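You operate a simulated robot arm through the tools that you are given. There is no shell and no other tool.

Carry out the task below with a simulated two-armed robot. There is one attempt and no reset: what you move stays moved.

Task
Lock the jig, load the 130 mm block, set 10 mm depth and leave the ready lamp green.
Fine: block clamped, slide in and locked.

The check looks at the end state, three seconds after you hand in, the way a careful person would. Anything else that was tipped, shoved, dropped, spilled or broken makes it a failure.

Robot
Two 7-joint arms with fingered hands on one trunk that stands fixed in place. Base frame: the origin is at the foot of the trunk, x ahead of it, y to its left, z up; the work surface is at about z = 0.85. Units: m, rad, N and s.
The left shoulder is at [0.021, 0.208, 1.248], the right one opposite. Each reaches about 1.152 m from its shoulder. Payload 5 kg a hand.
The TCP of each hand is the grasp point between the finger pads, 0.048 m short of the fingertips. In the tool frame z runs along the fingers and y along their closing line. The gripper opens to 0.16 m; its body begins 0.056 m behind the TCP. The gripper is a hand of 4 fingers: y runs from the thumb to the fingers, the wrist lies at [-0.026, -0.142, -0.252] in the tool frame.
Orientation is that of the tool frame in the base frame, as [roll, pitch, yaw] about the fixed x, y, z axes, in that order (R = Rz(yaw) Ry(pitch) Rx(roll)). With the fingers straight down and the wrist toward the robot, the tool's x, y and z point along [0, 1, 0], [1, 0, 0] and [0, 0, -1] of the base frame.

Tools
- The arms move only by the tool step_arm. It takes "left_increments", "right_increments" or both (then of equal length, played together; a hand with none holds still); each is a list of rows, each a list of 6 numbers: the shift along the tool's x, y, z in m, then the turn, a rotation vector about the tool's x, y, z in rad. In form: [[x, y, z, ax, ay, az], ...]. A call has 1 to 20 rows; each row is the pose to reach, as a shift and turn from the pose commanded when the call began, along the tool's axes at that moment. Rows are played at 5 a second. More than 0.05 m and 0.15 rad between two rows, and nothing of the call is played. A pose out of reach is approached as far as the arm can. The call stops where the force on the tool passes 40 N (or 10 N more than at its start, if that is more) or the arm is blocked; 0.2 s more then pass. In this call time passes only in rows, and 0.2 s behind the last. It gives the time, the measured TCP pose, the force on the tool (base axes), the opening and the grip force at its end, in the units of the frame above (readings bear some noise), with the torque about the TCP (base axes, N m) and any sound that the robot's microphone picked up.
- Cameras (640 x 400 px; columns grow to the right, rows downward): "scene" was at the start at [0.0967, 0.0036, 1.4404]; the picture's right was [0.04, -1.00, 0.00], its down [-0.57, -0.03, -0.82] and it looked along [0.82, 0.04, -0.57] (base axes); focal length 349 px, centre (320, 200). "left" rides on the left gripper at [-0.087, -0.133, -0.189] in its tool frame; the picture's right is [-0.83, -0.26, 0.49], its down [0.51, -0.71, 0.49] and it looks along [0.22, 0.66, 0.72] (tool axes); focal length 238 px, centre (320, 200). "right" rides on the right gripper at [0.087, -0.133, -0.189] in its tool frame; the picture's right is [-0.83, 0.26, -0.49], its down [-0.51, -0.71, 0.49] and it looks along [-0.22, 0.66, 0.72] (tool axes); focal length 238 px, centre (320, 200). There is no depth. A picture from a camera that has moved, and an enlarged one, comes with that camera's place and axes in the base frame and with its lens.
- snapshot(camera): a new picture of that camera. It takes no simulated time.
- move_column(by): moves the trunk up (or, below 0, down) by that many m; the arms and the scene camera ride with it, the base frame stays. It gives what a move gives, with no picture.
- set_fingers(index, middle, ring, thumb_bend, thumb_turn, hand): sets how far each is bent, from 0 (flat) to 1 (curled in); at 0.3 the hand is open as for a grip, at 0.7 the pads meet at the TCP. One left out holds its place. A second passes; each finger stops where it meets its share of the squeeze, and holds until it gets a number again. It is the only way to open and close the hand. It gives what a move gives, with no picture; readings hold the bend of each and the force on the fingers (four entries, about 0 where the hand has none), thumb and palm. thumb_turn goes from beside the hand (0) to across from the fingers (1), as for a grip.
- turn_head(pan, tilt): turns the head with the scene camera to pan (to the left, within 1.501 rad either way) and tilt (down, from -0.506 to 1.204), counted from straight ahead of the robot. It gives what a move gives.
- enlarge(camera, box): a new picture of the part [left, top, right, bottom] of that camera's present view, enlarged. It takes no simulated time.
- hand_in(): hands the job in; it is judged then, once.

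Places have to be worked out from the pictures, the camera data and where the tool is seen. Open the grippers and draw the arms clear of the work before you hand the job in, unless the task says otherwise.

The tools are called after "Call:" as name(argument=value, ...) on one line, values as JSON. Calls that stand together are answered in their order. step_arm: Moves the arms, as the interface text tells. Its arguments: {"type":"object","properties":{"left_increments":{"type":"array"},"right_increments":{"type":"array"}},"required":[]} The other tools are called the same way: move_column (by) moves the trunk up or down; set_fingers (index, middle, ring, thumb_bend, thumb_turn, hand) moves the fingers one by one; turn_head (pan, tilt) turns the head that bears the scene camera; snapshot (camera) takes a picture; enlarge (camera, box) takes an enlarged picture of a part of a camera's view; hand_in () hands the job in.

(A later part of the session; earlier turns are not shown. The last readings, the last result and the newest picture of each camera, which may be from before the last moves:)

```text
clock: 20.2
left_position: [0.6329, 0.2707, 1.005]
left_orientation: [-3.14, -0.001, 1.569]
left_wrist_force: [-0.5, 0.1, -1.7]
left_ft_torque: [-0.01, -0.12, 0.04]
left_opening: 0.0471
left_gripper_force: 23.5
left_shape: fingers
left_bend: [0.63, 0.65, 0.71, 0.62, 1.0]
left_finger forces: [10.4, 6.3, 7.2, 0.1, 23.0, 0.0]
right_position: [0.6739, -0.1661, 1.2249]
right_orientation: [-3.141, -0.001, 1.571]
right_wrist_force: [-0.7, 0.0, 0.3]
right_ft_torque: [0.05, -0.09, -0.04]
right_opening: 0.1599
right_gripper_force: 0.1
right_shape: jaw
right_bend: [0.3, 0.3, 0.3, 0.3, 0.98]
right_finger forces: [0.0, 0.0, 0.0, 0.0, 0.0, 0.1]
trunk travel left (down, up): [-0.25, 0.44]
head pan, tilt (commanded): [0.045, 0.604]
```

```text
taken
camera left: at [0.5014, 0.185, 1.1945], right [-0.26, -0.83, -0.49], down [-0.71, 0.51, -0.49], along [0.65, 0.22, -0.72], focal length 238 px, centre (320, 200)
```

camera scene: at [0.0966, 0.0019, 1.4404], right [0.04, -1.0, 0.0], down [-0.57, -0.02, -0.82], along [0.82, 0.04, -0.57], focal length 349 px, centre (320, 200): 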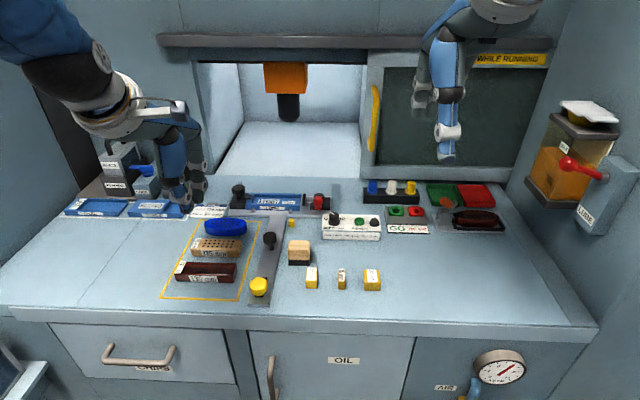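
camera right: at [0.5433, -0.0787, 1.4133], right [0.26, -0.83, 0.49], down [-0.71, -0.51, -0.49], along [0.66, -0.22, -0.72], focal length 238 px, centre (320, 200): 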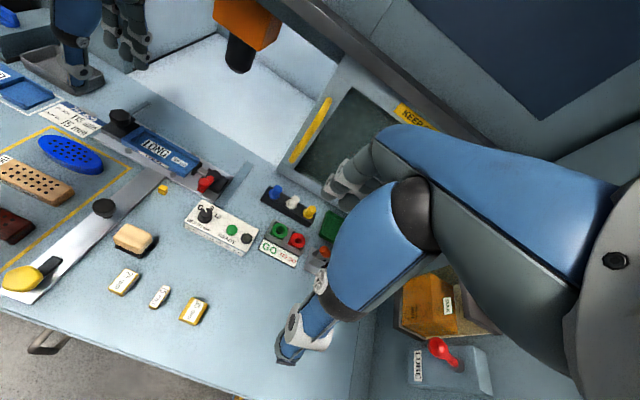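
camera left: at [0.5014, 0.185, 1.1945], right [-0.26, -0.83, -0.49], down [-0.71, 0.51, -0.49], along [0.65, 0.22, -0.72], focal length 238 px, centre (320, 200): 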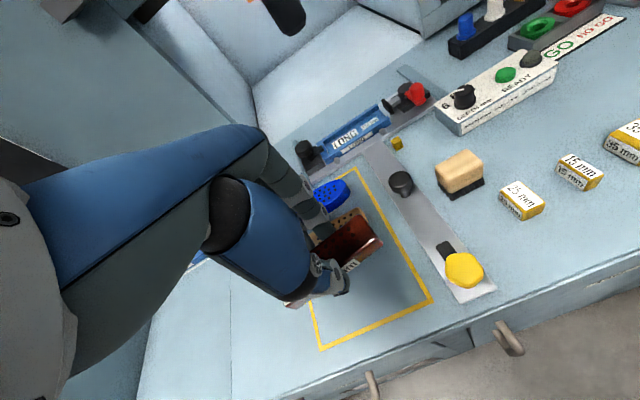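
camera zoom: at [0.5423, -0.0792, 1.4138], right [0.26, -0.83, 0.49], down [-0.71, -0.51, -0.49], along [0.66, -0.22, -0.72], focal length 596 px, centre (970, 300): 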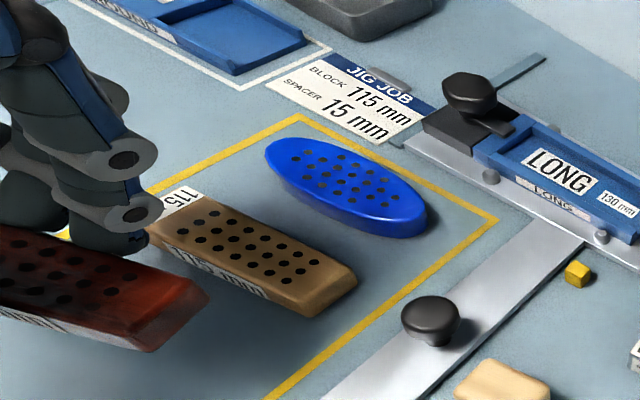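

The block is held steady and nearly level. I carry it up and over to above the nest (target centre x≈0.9035, y≈0.159), adding the 0.144 rad yaw correction, staying high first.

Call:
step_arm(left_increments=[[0, 0, -0.035, 0, 0, 0], [-0.01, 0.04, -0.035, 0, 0, 0.03], [-0.03, 0.08, -0.035, 0, 0, 0.06], [-0.05, 0.12, -0.035, 0, 0, 0.09], [-0.07, 0.16, -0.035, 0, 0, 0.12], [-0.09, 0.2, -0.035, 0, 0, 0.144], [-0.11, 0.24, -0.035, 0, 0, 0.144], [-0.12, 0.27, -0.035, 0, 0, 0.144], [-0.12, 0.27, -0.02, 0, 0, 0.144], [-0.12, 0.27, 0.0, 0, 0, 0.144]])

Call:
snapshot(camera="scene")

Call:
enlarge(camera="scene", box=[220, 140, 340, 230])

Call:
enlarge(camera="right", box=[100, 70, 240, 190])

Call:
snapshot(camera="left")

```text
clock: 22.4
left_position: [0.906, 0.1525, 0.9994]
left_orientation: [-3.141, -0.001, 1.426]
left_wrist_force: [1.6, 0.1, 0.4]
left_ft_torque: [-0.03, 0.13, 0.0]
left_opening: 0.047
left_gripper_force: 22.8
left_shape: fingers
left_bend: [0.63, 0.65, 0.71, 0.62, 1.0]
left_finger forces: [10.2, 6.3, 6.8, 0.0, 22.4, 0.0]
right_position: [0.6765, -0.1661, 1.2235]
right_orientation: [3.141, 0.001, 1.569]
right_wrist_force: [0.0, 0.0, -0.7]
right_ft_torque: [0.02, 0.08, 0.03]
right_opening: 0.1599
right_gripper_force: 0.1
right_shape: jaw
right_bend: [0.3, 0.3, 0.3, 0.3, 0.98]
right_finger forces: [0.0, 0.1, 0.0, 0.0, 0.0, 0.1]
trunk travel left (down, up): [-0.25, 0.44]
head pan, tilt (commanded): [0.045, 0.604]
```

```text
taken
camera scene: at [0.0981, 0.0034, 1.4402], right [0.04, -1.0, 0.0], down [-0.57, -0.03, -0.82], along [0.82, 0.04, -0.57], focal length 349 px, centre (320, 200)
```

scene: 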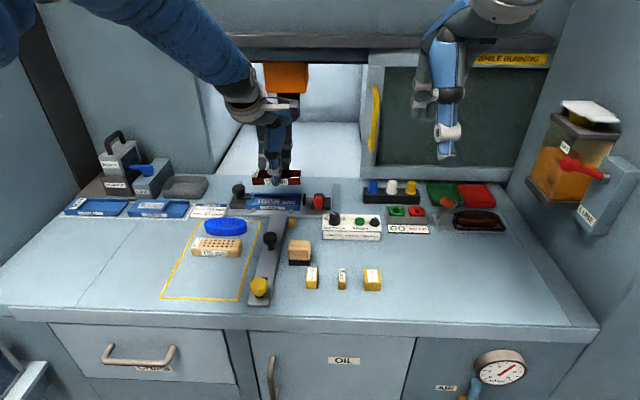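

```text
4.44 times, centred on (280, 185) of scene
camera zoom: at [0.0981, 0.0034, 1.4402], right [0.04, -1.0, 0.0], down [-0.57, -0.03, -0.82], along [0.82, 0.04, -0.57], focal length 1553 px, centre (498, 267)
```

zoom: 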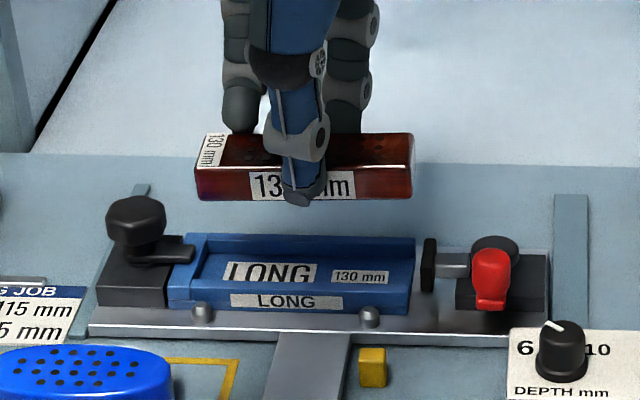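

```text
3.33 times, centred on (170, 130) of right
camera zoom: at [0.5446, -0.079, 1.4126], right [0.26, -0.83, 0.49], down [-0.71, -0.51, -0.49], along [0.65, -0.22, -0.72], focal length 794 px, centre (820, 433)
```

zoom: 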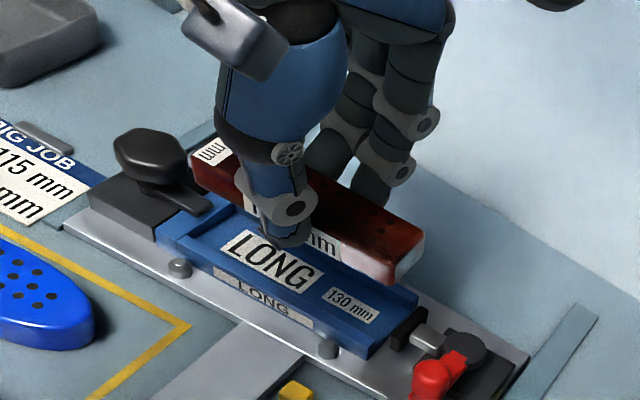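

```text
taken
camera left: at [0.7622, 0.0846, 1.1913], right [-0.38, -0.79, -0.49], down [-0.63, 0.6, -0.49], along [0.68, 0.12, -0.72], focal length 238 px, centre (320, 200)
```

left: 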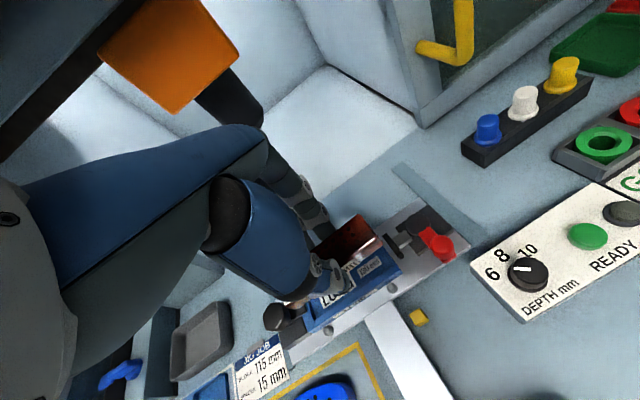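

Block is above the nest, roughly parallel. I zoom in to check yaw, and x/y alignment before descending.

Call:
enlarge(camera="scene", box=[245, 165, 315, 215])

Call:
enlarge(camera="right", box=[120, 105, 220, 185])

Call:
enlarge(camera="left", box=[280, 200, 420, 320])

```text
8.00 times, centred on (280, 190) of scene
camera zoom: at [0.0981, 0.0034, 1.4402], right [0.04, -1.0, 0.0], down [-0.57, -0.03, -0.82], along [0.82, 0.04, -0.57], focal length 2796 px, centre (640, 280)
```

zoom: 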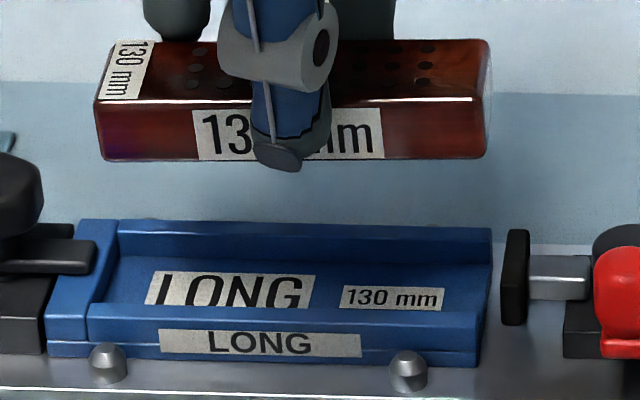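

```text
5.00 times, centred on (170, 145) of right
camera zoom: at [0.5446, -0.079, 1.4126], right [0.26, -0.83, 0.49], down [-0.71, -0.51, -0.49], along [0.65, -0.22, -0.72], focal length 1192 px, centre (1070, 475)
```

zoom: 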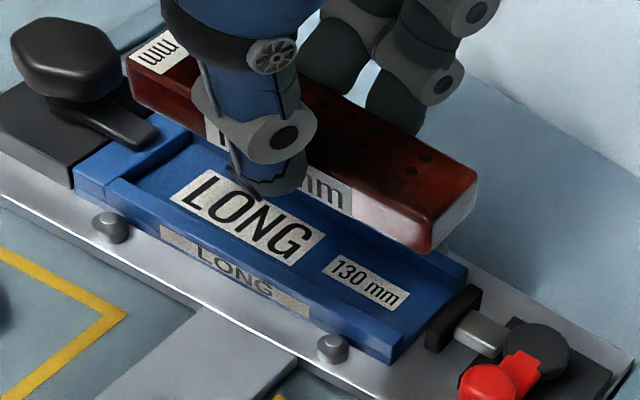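

```text
3.33 times, centred on (350, 260) of left
camera zoom: at [0.7622, 0.0846, 1.1913], right [-0.38, -0.79, -0.49], down [-0.63, 0.6, -0.49], along [0.68, 0.12, -0.72], focal length 794 px, centre (220, 0)
```

zoom: 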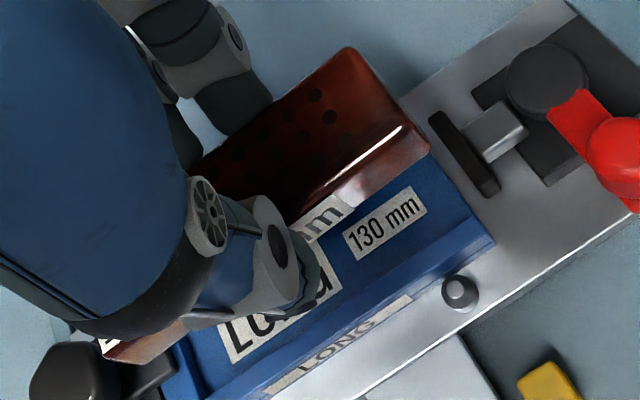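

Block is yawed ≈0.04 rad CCW with its right end ~2 mm high, and should shift ~5 mm toward +y. I apply these small corrections and descend to ~15 mm above the nest.

Call:
step_arm(left_increments=[[0.0045, -0.0037, 0.0, 0.002, 0.015, 0.045], [0.0045, -0.0037, 0.015, 0.002, 0.015, 0.045], [0.0045, -0.0037, 0.03, 0.002, 0.015, 0.045], [0.0045, -0.0037, 0.038, 0.002, 0.015, 0.045], [0.0045, -0.0037, 0.038, 0.002, 0.015, 0.045]])

Call:
enlarge(camera="scene", box=[245, 165, 315, 215])

Call:
enlarge(camera="right", box=[120, 105, 220, 185])

Call:
enlarge(camera="left", box=[280, 200, 420, 320])

```text
clock: 23.6
left_position: [0.9024, 0.1569, 0.9648]
left_orientation: [-3.14, -0.016, 1.38]
left_wrist_force: [-0.4, -0.4, -1.0]
left_ft_torque: [0.01, -0.01, 0.02]
left_opening: 0.0469
left_gripper_force: 22.8
left_shape: fingers
left_bend: [0.63, 0.65, 0.71, 0.62, 1.0]
left_finger forces: [10.0, 6.4, 6.7, 0.0, 22.3, 0.0]
right_position: [0.6767, -0.1674, 1.2248]
right_orientation: [-3.141, 0.0, 1.571]
right_wrist_force: [0.2, -0.2, 0.0]
right_ft_torque: [-0.03, -0.02, 0.01]
right_opening: 0.1596
right_gripper_force: 0.0
right_shape: jaw
right_bend: [0.3, 0.3, 0.3, 0.3, 0.98]
right_finger forces: [0.1, 0.1, 0.1, 0.1, 0.0, 0.1]
trunk travel left (down, up): [-0.25, 0.44]
head pan, tilt (commanded): [0.045, 0.604]
```

```text
8.00 times, centred on (280, 190) of scene
camera zoom: at [0.0967, 0.0035, 1.4404], right [0.04, -1.0, 0.0], down [-0.57, -0.03, -0.82], along [0.82, 0.04, -0.57], focal length 2796 px, centre (640, 280)
```

zoom: 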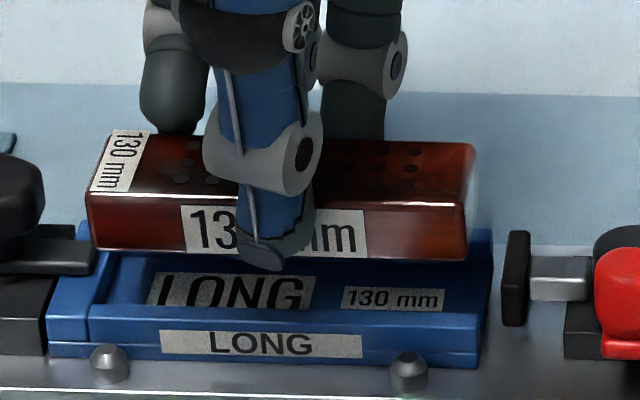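

```text
5.00 times, centred on (170, 145) of right
camera zoom: at [0.5432, -0.0789, 1.4133], right [0.26, -0.83, 0.49], down [-0.71, -0.51, -0.49], along [0.66, -0.22, -0.72], focal length 1192 px, centre (1070, 475)
```

zoom: 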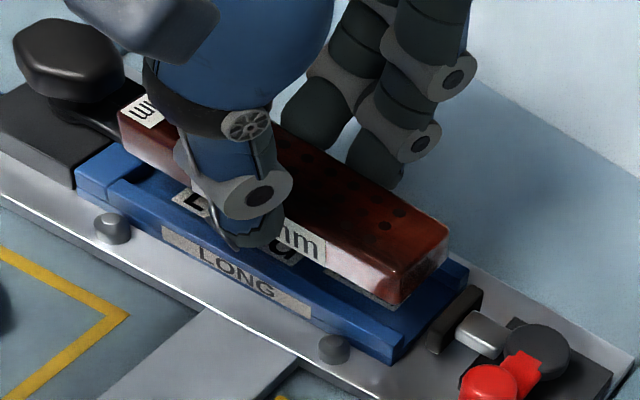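

```text
3.33 times, centred on (350, 260) of left
camera zoom: at [0.7556, 0.0938, 1.1538], right [-0.41, -0.76, -0.5], down [-0.6, 0.64, -0.48], along [0.69, 0.1, -0.72], focal length 794 px, centre (220, 0)
```

zoom: 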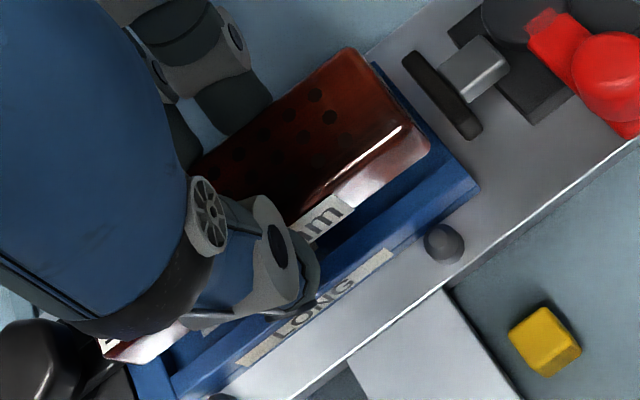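

Alignment now: block y ≈0.099–0.227, x ≈0.884–0.921 inside nest 0.8795–0.9245 × 0.091–0.230. I descend gently 22 mm and look.

Call:
step_arm(left_increments=[[0, 0, 0.006, 0, 0, 0], [0, 0, 0.012, 0, 0, 0], [0, 0, 0.018, 0, 0, 0], [0, 0, 0.022, 0, 0, 0], [0, 0, 0.022, 0, 0, 0]])

Call:
enlarge(camera="scene", box=[245, 165, 315, 215])

Call:
enlarge(camera="right", box=[120, 105, 220, 185])

Call:
enlarge(camera="left", box=[280, 200, 420, 320])

```text
clock: 24.8
left_position: [0.9012, 0.159, 0.944]
left_orientation: [-3.14, -0.015, 1.381]
left_wrist_force: [0.8, -0.7, 1.8]
left_ft_torque: [0.19, 0.05, -0.04]
left_opening: 0.047
left_gripper_force: 24.3
left_shape: fingers
left_bend: [0.63, 0.65, 0.71, 0.62, 1.0]
left_finger forces: [9.9, 6.3, 9.4, 0.0, 22.6, 0.0]
right_position: [0.6759, -0.167, 1.2243]
right_orientation: [-3.141, -0.001, 1.571]
right_wrist_force: [0.1, 0.4, -0.4]
right_ft_torque: [0.0, 0.0, 0.0]
right_opening: 0.1597
right_gripper_force: 0.1
right_shape: jaw
right_bend: [0.3, 0.3, 0.3, 0.3, 0.98]
right_finger forces: [0.1, 0.1, 0.0, 0.0, 0.1, 0.0]
trunk travel left (down, up): [-0.25, 0.44]
head pan, tilt (commanded): [0.045, 0.604]
```

```text
8.00 times, centred on (280, 190) of scene
camera zoom: at [0.0969, 0.0034, 1.4404], right [0.04, -1.0, 0.0], down [-0.57, -0.03, -0.82], along [0.82, 0.04, -0.57], focal length 2796 px, centre (640, 280)
```

zoom: 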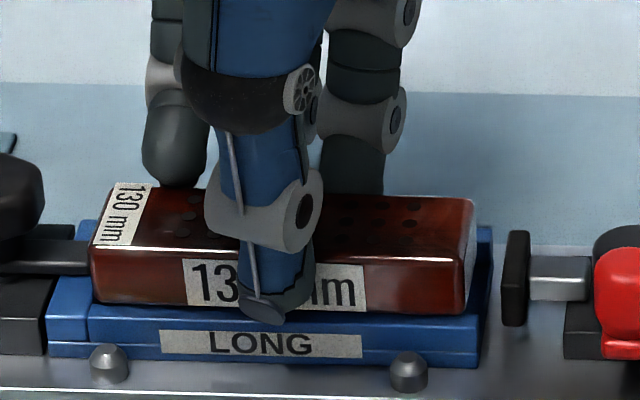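

```text
5.00 times, centred on (170, 145) of right
camera zoom: at [0.5434, -0.079, 1.4132], right [0.26, -0.83, 0.49], down [-0.71, -0.51, -0.49], along [0.66, -0.22, -0.72], focal length 1192 px, centre (1070, 475)
```

zoom: 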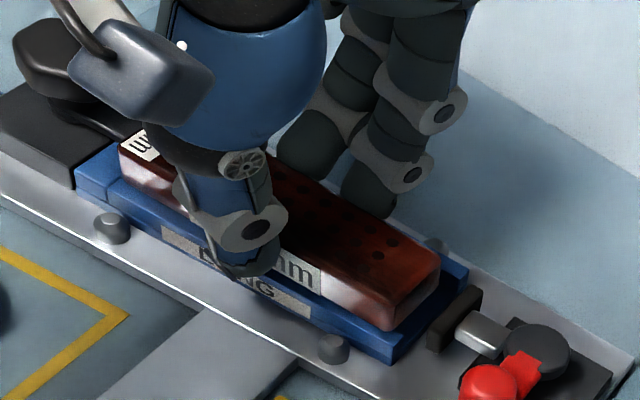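

```text
3.33 times, centred on (350, 260) of left
camera zoom: at [0.755, 0.0951, 1.1318], right [-0.41, -0.76, -0.5], down [-0.6, 0.64, -0.48], along [0.69, 0.1, -0.72], focal length 794 px, centre (220, 0)
```

zoom: 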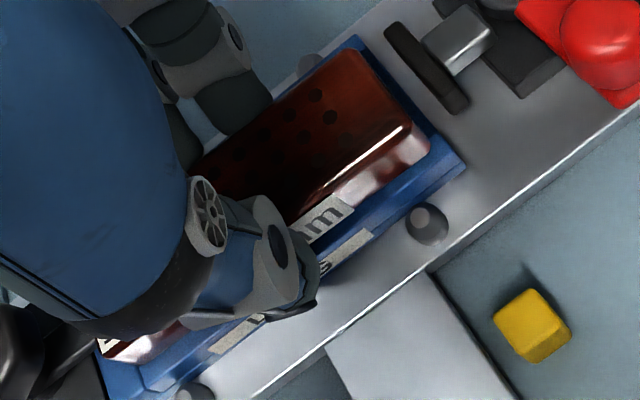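

Block is at wall-top height but its left end is very close to the left wall/dog. I shift 3 mm toward −y first, then lower ~9 mm to the nest floor, watching force.

Call:
step_arm(left_increments=[[-0.003, 0.0006, -0.002, 0, 0, 0], [-0.003, 0.0006, 0.003, 0, 0, 0], [-0.003, 0.0006, 0.006, 0, 0, 0], [-0.003, 0.0006, 0.009, 0, 0, 0]])

Call:
enlarge(camera="scene", box=[245, 165, 315, 215])

Call:
enlarge(camera="right", box=[120, 105, 220, 185])

Call:
enlarge(camera="left", box=[280, 200, 420, 320])

```text
clock: 25.8
left_position: [0.9035, 0.1558, 0.9393]
left_orientation: [3.136, -0.016, 1.382]
left_wrist_force: [1.9, 0.6, 25.6]
left_ft_torque: [0.42, 0.41, -0.24]
left_opening: 0.0471
left_gripper_force: 29.8
left_shape: fingers
left_bend: [0.62, 0.65, 0.72, 0.62, 1.0]
left_finger forces: [10.6, 8.6, 12.7, 0.1, 27.6, 0.0]
right_position: [0.6743, -0.1676, 1.2253]
right_orientation: [3.139, 0.0, 1.571]
right_wrist_force: [0.5, -0.4, -0.2]
right_ft_torque: [-0.03, -0.01, -0.01]
right_opening: 0.1595
right_gripper_force: 0.0
right_shape: jaw
right_bend: [0.3, 0.3, 0.3, 0.3, 0.98]
right_finger forces: [0.0, 0.0, 0.1, 0.0, 0.1, 0.0]
trunk travel left (down, up): [-0.25, 0.44]
head pan, tilt (commanded): [0.045, 0.604]
```

```text
8.00 times, centred on (280, 190) of scene
camera zoom: at [0.0949, 0.0031, 1.4407], right [0.04, -1.0, 0.0], down [-0.57, -0.03, -0.82], along [0.82, 0.04, -0.57], focal length 2796 px, centre (640, 280)
```

zoom: 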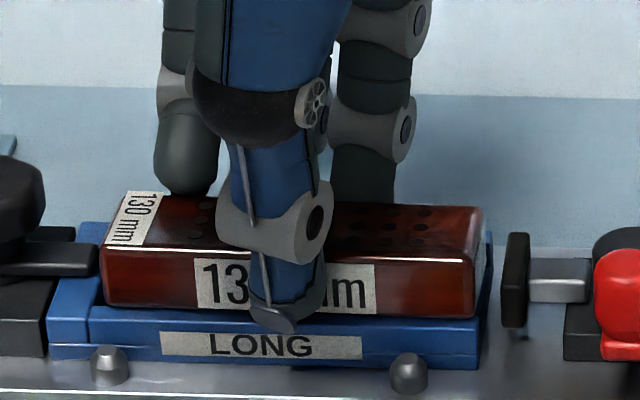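

```text
5.00 times, centred on (170, 145) of right
camera zoom: at [0.5414, -0.0793, 1.4142], right [0.26, -0.83, 0.49], down [-0.71, -0.51, -0.49], along [0.66, -0.22, -0.72], focal length 1192 px, centre (1070, 475)
```

zoom: 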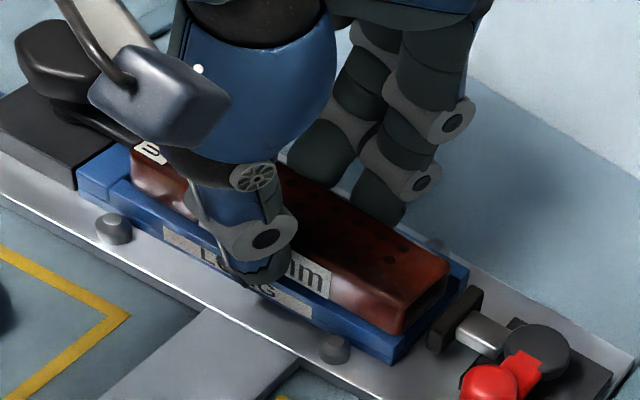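

```text
3.33 times, centred on (350, 260) of left
camera zoom: at [0.7548, 0.0919, 1.1267], right [-0.41, -0.76, -0.5], down [-0.6, 0.64, -0.49], along [0.69, 0.1, -0.72], focal length 794 px, centre (220, 0)
```

zoom: 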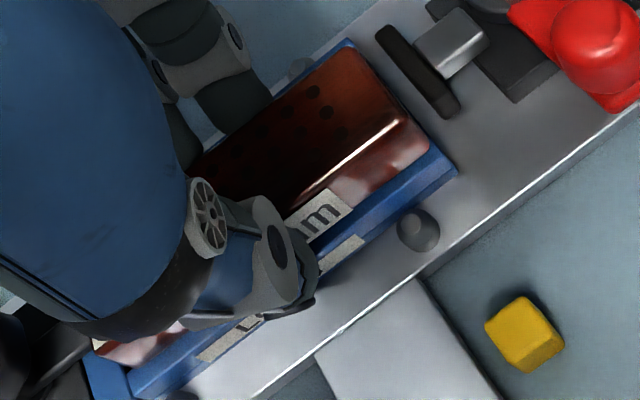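

Contact at 25 N with the reaction on the near (−x) side: the block's near edge sits on the near wall, so the nest is ~6 mm further in +x than I used. I lift, shift +6 mm in x, and lower again.

Call:
step_arm(left_increments=[[0, 0, -0.006, 0, 0, 0], [0.0006, 0.003, -0.008, 0, 0, 0], [0.0011, 0.006, -0.008, 0, 0, 0], [0.0011, 0.006, -0.003, 0, 0, 0], [0.0011, 0.006, 0.001, 0, 0, 0]])

Call:
enlarge(camera="scene", box=[245, 165, 315, 215])

Call:
enlarge(camera="right", box=[120, 105, 220, 185])

Call:
enlarge(camera="left", box=[280, 200, 420, 320])

```text
clock: 27.0
left_position: [0.9083, 0.1556, 0.9361]
left_orientation: [3.138, -0.016, 1.383]
left_wrist_force: [-3.5, 2.7, 24.0]
left_ft_torque: [0.32, 0.87, -0.08]
left_opening: 0.0472
left_gripper_force: 28.2
left_shape: fingers
left_bend: [0.62, 0.65, 0.71, 0.63, 1.0]
left_finger forces: [10.0, 7.5, 9.1, 0.0, 30.1, 0.0]
right_position: [0.6738, -0.1671, 1.226]
right_orientation: [3.139, 0.001, 1.57]
right_wrist_force: [1.0, 0.4, 0.1]
right_ft_torque: [-0.02, -0.04, -0.02]
right_opening: 0.1599
right_gripper_force: 0.0
right_shape: jaw
right_bend: [0.3, 0.3, 0.3, 0.3, 0.98]
right_finger forces: [0.0, 0.0, 0.0, 0.1, 0.1, 0.0]
trunk travel left (down, up): [-0.25, 0.44]
head pan, tilt (commanded): [0.045, 0.604]
```

```text
8.00 times, centred on (280, 190) of scene
camera zoom: at [0.0947, 0.0033, 1.4407], right [0.04, -1.0, 0.0], down [-0.57, -0.03, -0.82], along [0.82, 0.04, -0.57], focal length 2796 px, centre (640, 280)
```

zoom: 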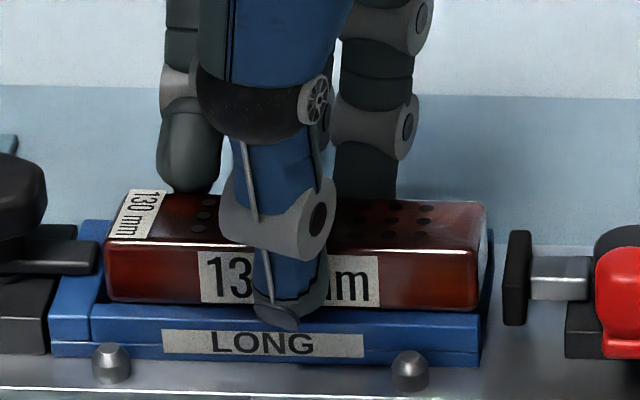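

```text
5.00 times, centred on (170, 145) of right
camera zoom: at [0.5412, -0.079, 1.4143], right [0.26, -0.83, 0.49], down [-0.71, -0.51, -0.49], along [0.66, -0.22, -0.72], focal length 1192 px, centre (1070, 475)
```

zoom: 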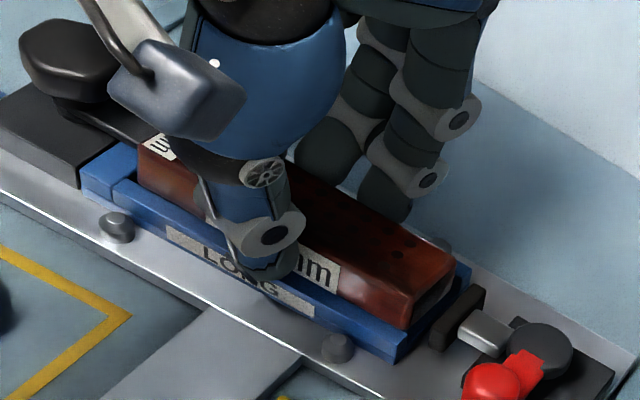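

```text
3.33 times, centred on (350, 260) of left
camera zoom: at [0.7601, 0.0922, 1.1251], right [-0.41, -0.76, -0.5], down [-0.6, 0.64, -0.48], along [0.69, 0.1, -0.72], focal length 794 px, centre (220, 0)
```

zoom: 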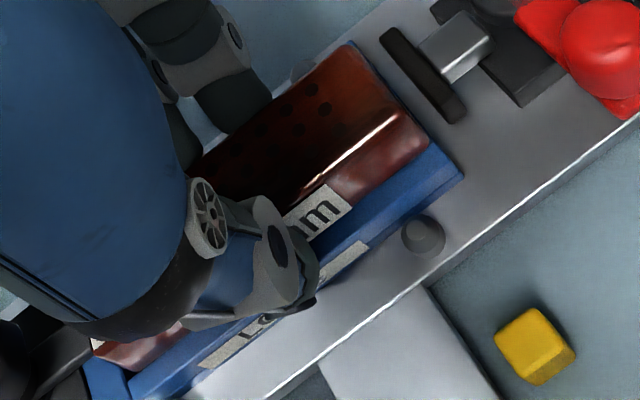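

Now the reaction comes from the thumb tip resting on the near wall; the block's bottom is ~4 mm inside the nest walls. I relieve the downward push by 4 mm of command, then open the fingers so it settles the last few mm onto the floor.

Call:
step_arm(left_increments=[[0, 0, -0.002, 0, 0, 0], [0, 0, -0.004, 0, 0, 0]])

Call:
enlarge(camera="scene", box=[245, 165, 315, 215])

Call:
enlarge(camera="right", box=[130, 125, 210, 185])

```text
clock: 27.6
left_position: [0.9075, 0.155, 0.9375]
left_orientation: [-3.139, -0.016, 1.383]
left_wrist_force: [-0.6, 0.9, 14.3]
left_ft_torque: [0.24, 0.4, -0.05]
left_opening: 0.0473
left_gripper_force: 27.2
left_shape: fingers
left_bend: [0.62, 0.65, 0.71, 0.62, 1.0]
left_finger forces: [10.3, 7.9, 9.5, 0.1, 26.8, 0.1]
right_position: [0.6756, -0.1671, 1.2249]
right_orientation: [3.141, 0.001, 1.568]
right_wrist_force: [0.0, 0.6, 0.5]
right_ft_torque: [0.01, 0.01, -0.01]
right_opening: 0.1596
right_gripper_force: 0.1
right_shape: jaw
right_bend: [0.3, 0.3, 0.3, 0.3, 0.98]
right_finger forces: [0.0, 0.1, 0.1, 0.1, 0.0, 0.0]
trunk travel left (down, up): [-0.25, 0.44]
head pan, tilt (commanded): [0.045, 0.604]
```

```text
8.00 times, centred on (280, 190) of scene
camera zoom: at [0.0957, 0.0033, 1.4404], right [0.04, -1.0, 0.0], down [-0.57, -0.03, -0.82], along [0.82, 0.04, -0.57], focal length 2796 px, centre (640, 280)
```

zoom: 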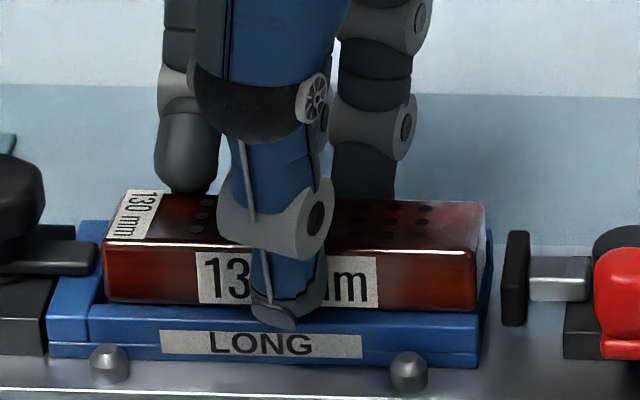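

```text
6.67 times, centred on (170, 155) of right
camera zoom: at [0.5422, -0.0792, 1.4137], right [0.26, -0.83, 0.49], down [-0.71, -0.51, -0.49], along [0.66, -0.22, -0.72], focal length 1589 px, centre (1320, 500)
```

zoom: 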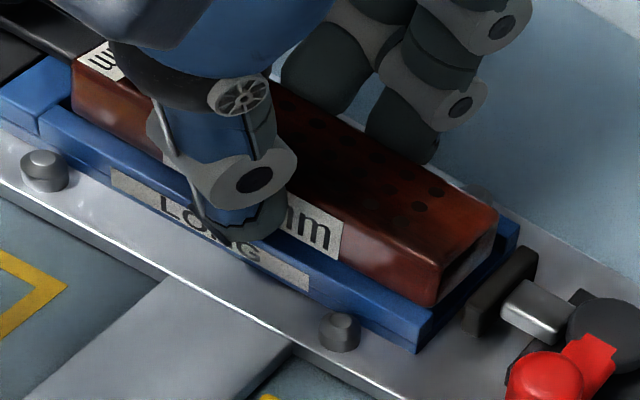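

Still 14 N from the thumb tip; raising the command another 2.5 mm to unload fully.

Call:
step_arm(left_increments=[[0, 0, -0.0025, 0, 0, 0], [0, 0, -0.0025, 0, 0, 0]])

Call:
enlarge(camera="scene", box=[245, 175, 315, 215])

Call:
enlarge(camera="left", box=[330, 210, 430, 290])

```text
clock: 28.2
left_position: [0.9074, 0.1555, 0.9379]
left_orientation: [-3.137, -0.013, 1.381]
left_wrist_force: [-1.4, -0.3, 1.4]
left_ft_torque: [0.09, 0.08, 0.04]
left_opening: 0.0477
left_gripper_force: 24.6
left_shape: fingers
left_bend: [0.62, 0.65, 0.71, 0.62, 1.0]
left_finger forces: [10.2, 7.0, 8.8, 0.1, 23.5, 0.1]
right_position: [0.6762, -0.1667, 1.2226]
right_orientation: [-3.142, 0.002, 1.571]
right_wrist_force: [-0.9, 0.1, -0.2]
right_ft_torque: [-0.02, -0.03, -0.01]
right_opening: 0.16
right_gripper_force: 0.1
right_shape: jaw
right_bend: [0.3, 0.3, 0.3, 0.3, 0.98]
right_finger forces: [0.0, 0.0, 0.0, 0.0, 0.1, 0.0]
trunk travel left (down, up): [-0.25, 0.44]
head pan, tilt (commanded): [0.045, 0.604]
```

```text
9.14 times, centred on (280, 195) of scene
camera zoom: at [0.0968, 0.0034, 1.4403], right [0.04, -1.0, 0.0], down [-0.57, -0.03, -0.82], along [0.82, 0.04, -0.57], focal length 3195 px, centre (686, 246)
```

zoom: 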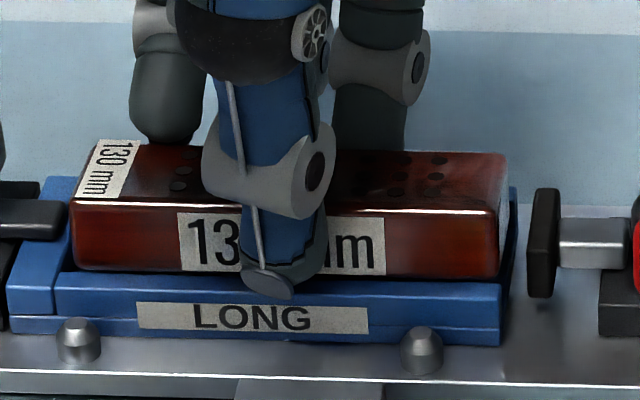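

```text
5.00 times, centred on (380, 250) of left
camera zoom: at [0.761, 0.0925, 1.1272], right [-0.41, -0.76, -0.5], down [-0.6, 0.64, -0.48], along [0.68, 0.1, -0.72], focal length 1192 px, centre (20, -50)
```

zoom: 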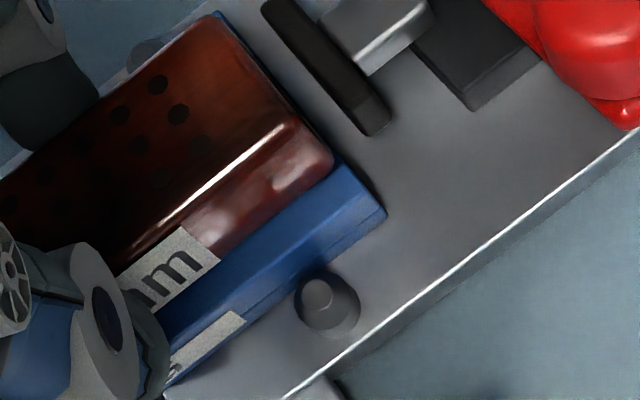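

Unloaded (≈1 N). The near wall top is fully visible in front of the block, so it is inside. I open the fingers.

Call:
set_fingers(hand="left", index=0.54, middle=0.54, ring=0.54, thumb_bend=0.54)

Call:
enlarge(camera="scene", box=[245, 175, 315, 215])

Call:
enlarge(camera="right", box=[130, 125, 210, 185])

Call:
enlarge(camera="left", box=[330, 210, 430, 290])

```text
clock: 29.2
left_position: [0.9083, 0.1556, 0.9386]
left_orientation: [-3.139, -0.015, 1.382]
left_wrist_force: [-0.1, -0.2, -0.1]
left_ft_torque: [0.01, 0.0, 0.0]
left_opening: 0.0742
left_gripper_force: 0.0
left_shape: fingers
left_bend: [0.54, 0.54, 0.54, 0.54, 1.0]
left_finger forces: [0.0, 0.0, 0.1, 0.1, 0.1, 0.1]
right_position: [0.6762, -0.1667, 1.2244]
right_orientation: [-3.142, 0.0, 1.571]
right_wrist_force: [-0.7, 0.1, -0.1]
right_ft_torque: [0.0, 0.03, 0.03]
right_opening: 0.1595
right_gripper_force: 0.1
right_shape: jaw
right_bend: [0.3, 0.3, 0.3, 0.3, 0.98]
right_finger forces: [0.1, 0.1, 0.0, 0.0, 0.0, 0.0]
trunk travel left (down, up): [-0.25, 0.44]
head pan, tilt (commanded): [0.045, 0.604]
```

```text
9.14 times, centred on (280, 195) of scene
camera zoom: at [0.0969, 0.0035, 1.4404], right [0.04, -1.0, 0.0], down [-0.57, -0.03, -0.82], along [0.82, 0.04, -0.57], focal length 3195 px, centre (686, 246)
```

zoom: 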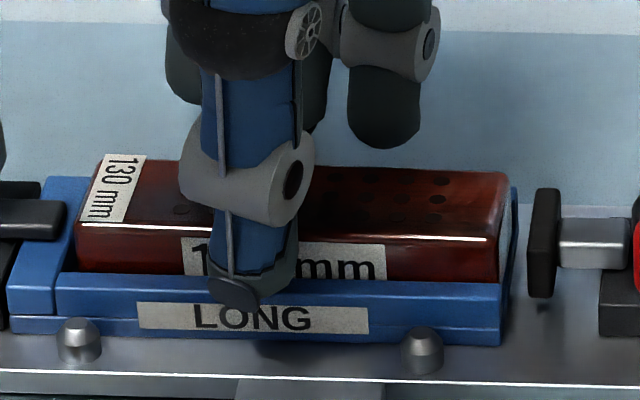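

```text
6.67 times, centred on (170, 155) of right
camera zoom: at [0.5434, -0.0789, 1.4132], right [0.26, -0.83, 0.49], down [-0.71, -0.51, -0.49], along [0.66, -0.22, -0.72], focal length 1589 px, centre (1320, 500)
```

zoom: 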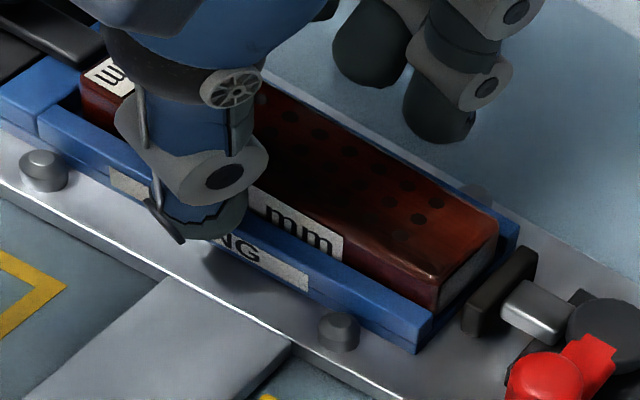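

```text
5.00 times, centred on (380, 250) of left
camera zoom: at [0.7616, 0.0927, 1.1284], right [-0.41, -0.76, -0.5], down [-0.6, 0.64, -0.48], along [0.69, 0.1, -0.72], focal length 1192 px, centre (20, -50)
```

zoom: 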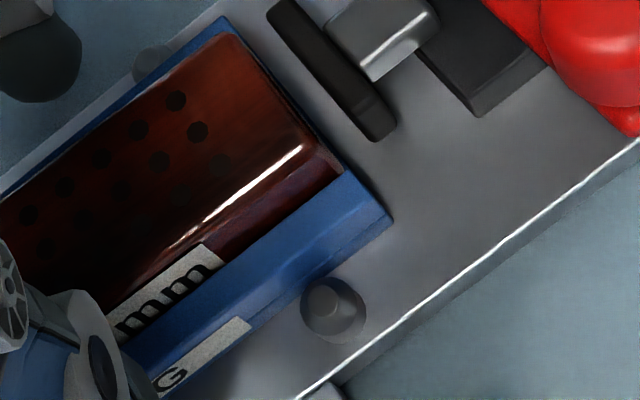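

The block dropped into the nest (its label is now partly hidden by the near wall). I raise the left hand straight up and check.

Call:
step_arm(left_increments=[[0, 0, -0.015, 0, 0, 0], [0, 0, -0.04, 0, 0, 0], [0, 0, -0.08, 0, 0, 0], [0, 0, -0.12, 0, 0, 0]])

Call:
enlarge(camera="scene", box=[225, 165, 345, 235])

Call:
enlarge(camera="right", box=[100, 100, 240, 200])

Call:
snapshot(camera="scene")

```text
clock: 30.2
left_position: [0.9091, 0.154, 1.0591]
left_orientation: [-3.137, -0.015, 1.382]
left_wrist_force: [-1.3, -0.5, -1.8]
left_ft_torque: [-0.01, -0.14, 0.04]
left_opening: 0.0745
left_gripper_force: 0.1
left_shape: fingers
left_bend: [0.54, 0.54, 0.54, 0.54, 1.0]
left_finger forces: [0.0, 0.0, 0.0, 0.0, 0.0, 0.0]
right_position: [0.6755, -0.1674, 1.2246]
right_orientation: [3.14, 0.0, 1.569]
right_wrist_force: [-0.8, 0.3, -0.3]
right_ft_torque: [-0.01, -0.04, -0.04]
right_opening: 0.1595
right_gripper_force: 0.0
right_shape: jaw
right_bend: [0.3, 0.3, 0.3, 0.3, 0.98]
right_finger forces: [0.1, 0.0, 0.1, 0.0, 0.0, 0.0]
trunk travel left (down, up): [-0.25, 0.44]
head pan, tilt (commanded): [0.045, 0.604]
```

```text
5.33 times, centred on (285, 200) of scene
camera zoom: at [0.0959, 0.0032, 1.4405], right [0.04, -1.0, 0.0], down [-0.57, -0.03, -0.82], along [0.82, 0.04, -0.57], focal length 1864 px, centre (507, 200)
```

zoom: 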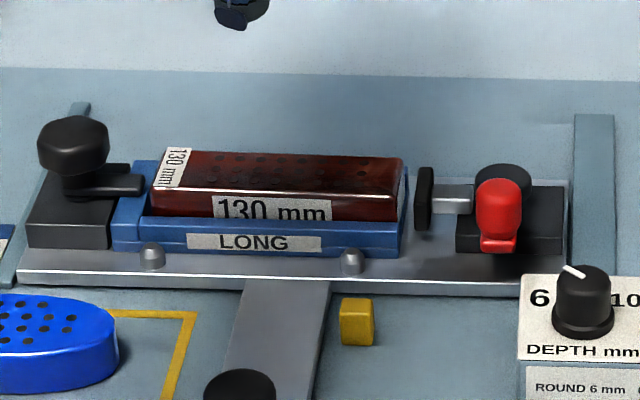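

```text
4.00 times, centred on (170, 150) of right
camera zoom: at [0.5424, -0.0793, 1.4137], right [0.26, -0.83, 0.49], down [-0.71, -0.51, -0.49], along [0.66, -0.22, -0.72], focal length 953 px, centre (920, 400)
```

zoom: 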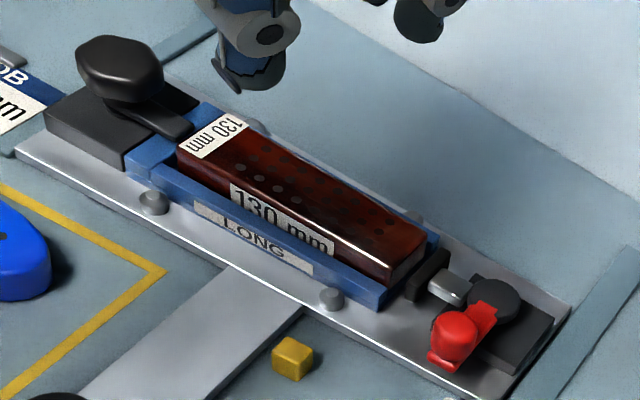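

```text
taken
camera scene: at [0.0959, 0.0032, 1.4405], right [0.04, -1.0, 0.0], down [-0.57, -0.03, -0.82], along [0.82, 0.04, -0.57], focal length 349 px, centre (320, 200)
```

scene: 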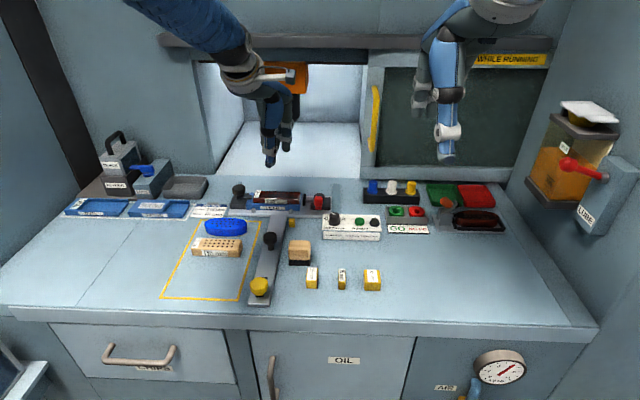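

Block seated. I retract the left hand to the side, and pre-shape the right hand for the clamp lever.

Call:
step_arm(left_increments=[[0.01, -0.03, -0.02, 0, -0.003, -0.02], [0.025, -0.06, -0.04, 0, -0.006, -0.05], [0.04, -0.09, -0.06, 0, -0.009, -0.08], [0.06, -0.12, -0.08, 0, -0.012, -0.1], [0.08, -0.16, -0.08, 0, -0.015, -0.13], [0.1, -0.2, -0.08, 0, -0.015, -0.16], [0.1257, -0.235, -0.08, 0, -0.015, -0.19], [0.1257, -0.248, -0.08, 0, -0.015, -0.19]])

Call:
set_fingers(hand="right", index=0.5, middle=0.5, ring=0.3, thumb_bend=0.5, thumb_turn=1.0)

Call:
snapshot(camera="scene")

Call:
snapshot(camera="right")

```text
clock: 32.0
left_position: [0.6885, 0.3212, 1.1423]
left_orientation: [3.14, -0.001, 1.57]
left_wrist_force: [0.0, -0.3, 0.0]
left_ft_torque: [0.06, 0.0, 0.01]
left_opening: 0.0747
left_gripper_force: 0.0
left_shape: fingers
left_bend: [0.54, 0.54, 0.54, 0.54, 1.0]
left_finger forces: [0.0, 0.1, 0.1, 0.0, 0.0, 0.0]
right_position: [0.6772, -0.1673, 1.2233]
right_orientation: [3.141, -0.001, 1.568]
right_wrist_force: [0.4, -1.3, -0.4]
right_ft_torque: [0.06, -0.03, 0.03]
right_opening: 0.1597
right_gripper_force: 0.0
right_shape: jaw
right_bend: [0.3, 0.3, 0.3, 0.3, 0.98]
right_finger forces: [0.0, 0.0, 0.0, 0.0, 0.0, 0.0]
trunk travel left (down, up): [-0.25, 0.44]
head pan, tilt (commanded): [0.045, 0.604]
```

```text
clock: 33.0
left_position: [0.6884, 0.3217, 1.1422]
left_orientation: [-3.141, -0.001, 1.571]
left_wrist_force: [0.3, 0.0, 0.3]
left_ft_torque: [0.01, -0.03, 0.0]
left_opening: 0.0749
left_gripper_force: 0.1
left_shape: fingers
left_bend: [0.54, 0.54, 0.54, 0.54, 1.0]
left_finger forces: [0.0, 0.0, 0.0, 0.1, 0.0, 0.0]
right_position: [0.6758, -0.1667, 1.224]
right_orientation: [3.141, 0.0, 1.57]
right_wrist_force: [0.1, -0.4, 0.0]
right_ft_torque: [0.04, 0.04, -0.01]
right_opening: 0.0913
right_gripper_force: 0.0
right_shape: fingers
right_bend: [0.5, 0.5, 0.3, 0.5, 1.0]
right_finger forces: [0.0, 0.0, 0.1, 0.0, 0.0, 0.1]
trunk travel left (down, up): [-0.25, 0.44]
head pan, tilt (commanded): [0.045, 0.604]
```

```text
taken
camera scene: at [0.0967, 0.0035, 1.4404], right [0.04, -1.0, 0.0], down [-0.57, -0.03, -0.82], along [0.82, 0.04, -0.57], focal length 349 px, centre (320, 200)
```

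scene: 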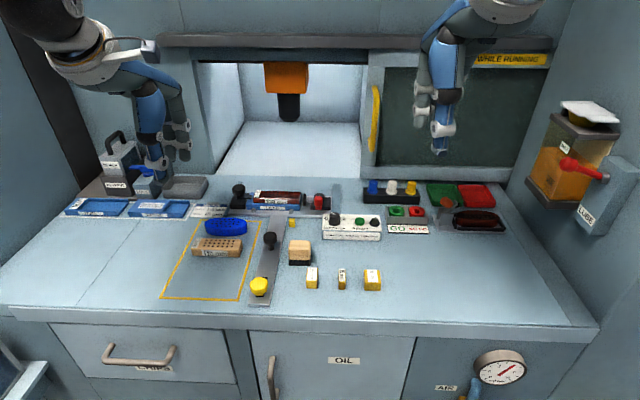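

```text
taken
camera right: at [0.5432, -0.0789, 1.4133], right [0.26, -0.83, 0.49], down [-0.71, -0.51, -0.49], along [0.66, -0.22, -0.72], focal length 238 px, centre (320, 200)
```

right: 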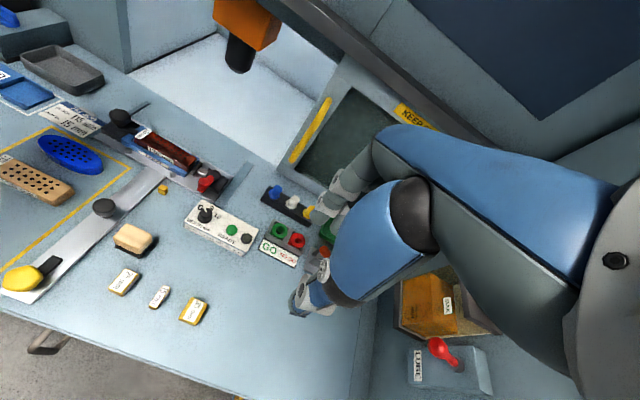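

Moving the right hand over to hover above the red lever at about (0.864, 0.040), staying ~0.1 m above it.

Call:
step_arm(right_increments=[[0.03, 0.028, 0.01, 0, 0, 0], [0.06, 0.056, 0.03, 0, 0, 0], [0.09, 0.084, 0.05, 0, 0, 0], [0.12, 0.112, 0.07, 0, 0, 0], [0.15, 0.14, 0.09, 0, 0, 0], [0.18, 0.165, 0.11, 0, 0, 0], [0.2, 0.18, 0.13, 0, 0, 0], [0.2075, 0.188, 0.15, 0, 0, 0], [0.2075, 0.188, 0.155, 0, 0, 0]])

Call:
snapshot(camera="scene")

Call:
snapshot(camera="right")

Call:
snapshot(camera="left")

```text
clock: 35.0
left_position: [0.6879, 0.3224, 1.143]
left_orientation: [-3.139, -0.001, 1.574]
left_wrist_force: [-0.5, 0.8, -0.1]
left_ft_torque: [0.02, -0.01, 0.02]
left_opening: 0.0748
left_gripper_force: 0.0
left_shape: fingers
left_bend: [0.54, 0.54, 0.54, 0.54, 1.0]
left_finger forces: [0.0, 0.0, 0.0, 0.1, 0.0, 0.0]
right_position: [0.8628, 0.0418, 1.0688]
right_orientation: [-3.14, -0.002, 1.569]
right_wrist_force: [0.4, 0.0, 0.8]
right_ft_torque: [-0.01, -0.04, 0.03]
right_opening: 0.0914
right_gripper_force: 0.2
right_shape: fingers
right_bend: [0.5, 0.5, 0.3, 0.5, 1.0]
right_finger forces: [0.1, 0.1, 0.0, 0.0, 0.0, 0.0]
trunk travel left (down, up): [-0.25, 0.44]
head pan, tilt (commanded): [0.045, 0.604]
```

```text
taken
camera scene: at [0.0964, 0.0036, 1.4404], right [0.04, -1.0, 0.0], down [-0.57, -0.03, -0.82], along [0.82, 0.04, -0.57], focal length 349 px, centre (320, 200)
```

scene: 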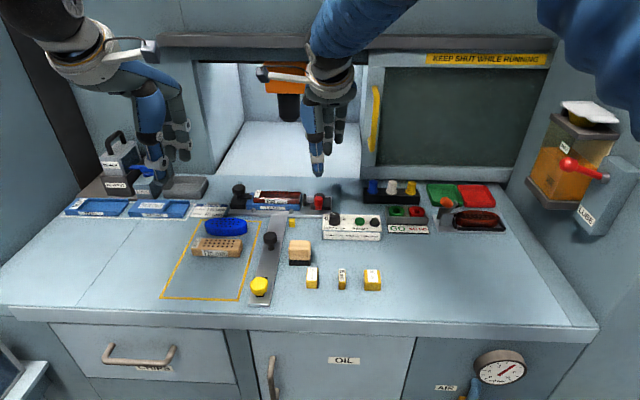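

```text
taken
camera right: at [0.7307, 0.129, 1.2584], right [0.26, -0.83, 0.49], down [-0.71, -0.51, -0.49], along [0.66, -0.22, -0.72], focal length 238 px, centre (320, 200)
```

right: 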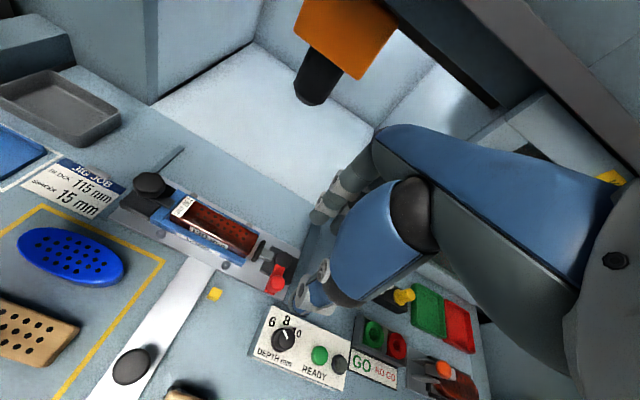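

```text
taken
camera left: at [0.5549, 0.2353, 1.3328], right [-0.26, -0.83, -0.49], down [-0.71, 0.51, -0.49], along [0.65, 0.22, -0.72], focal length 238 px, centre (320, 200)
```

left: 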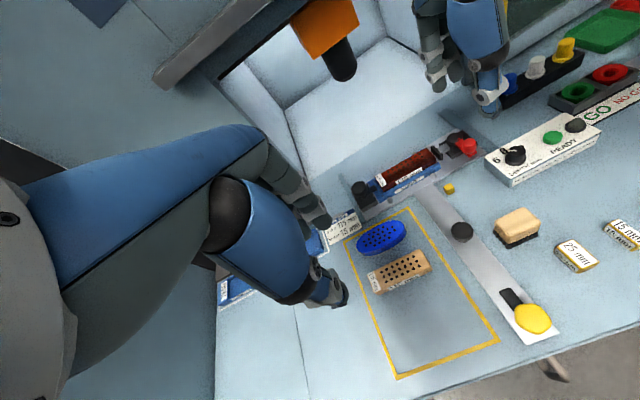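

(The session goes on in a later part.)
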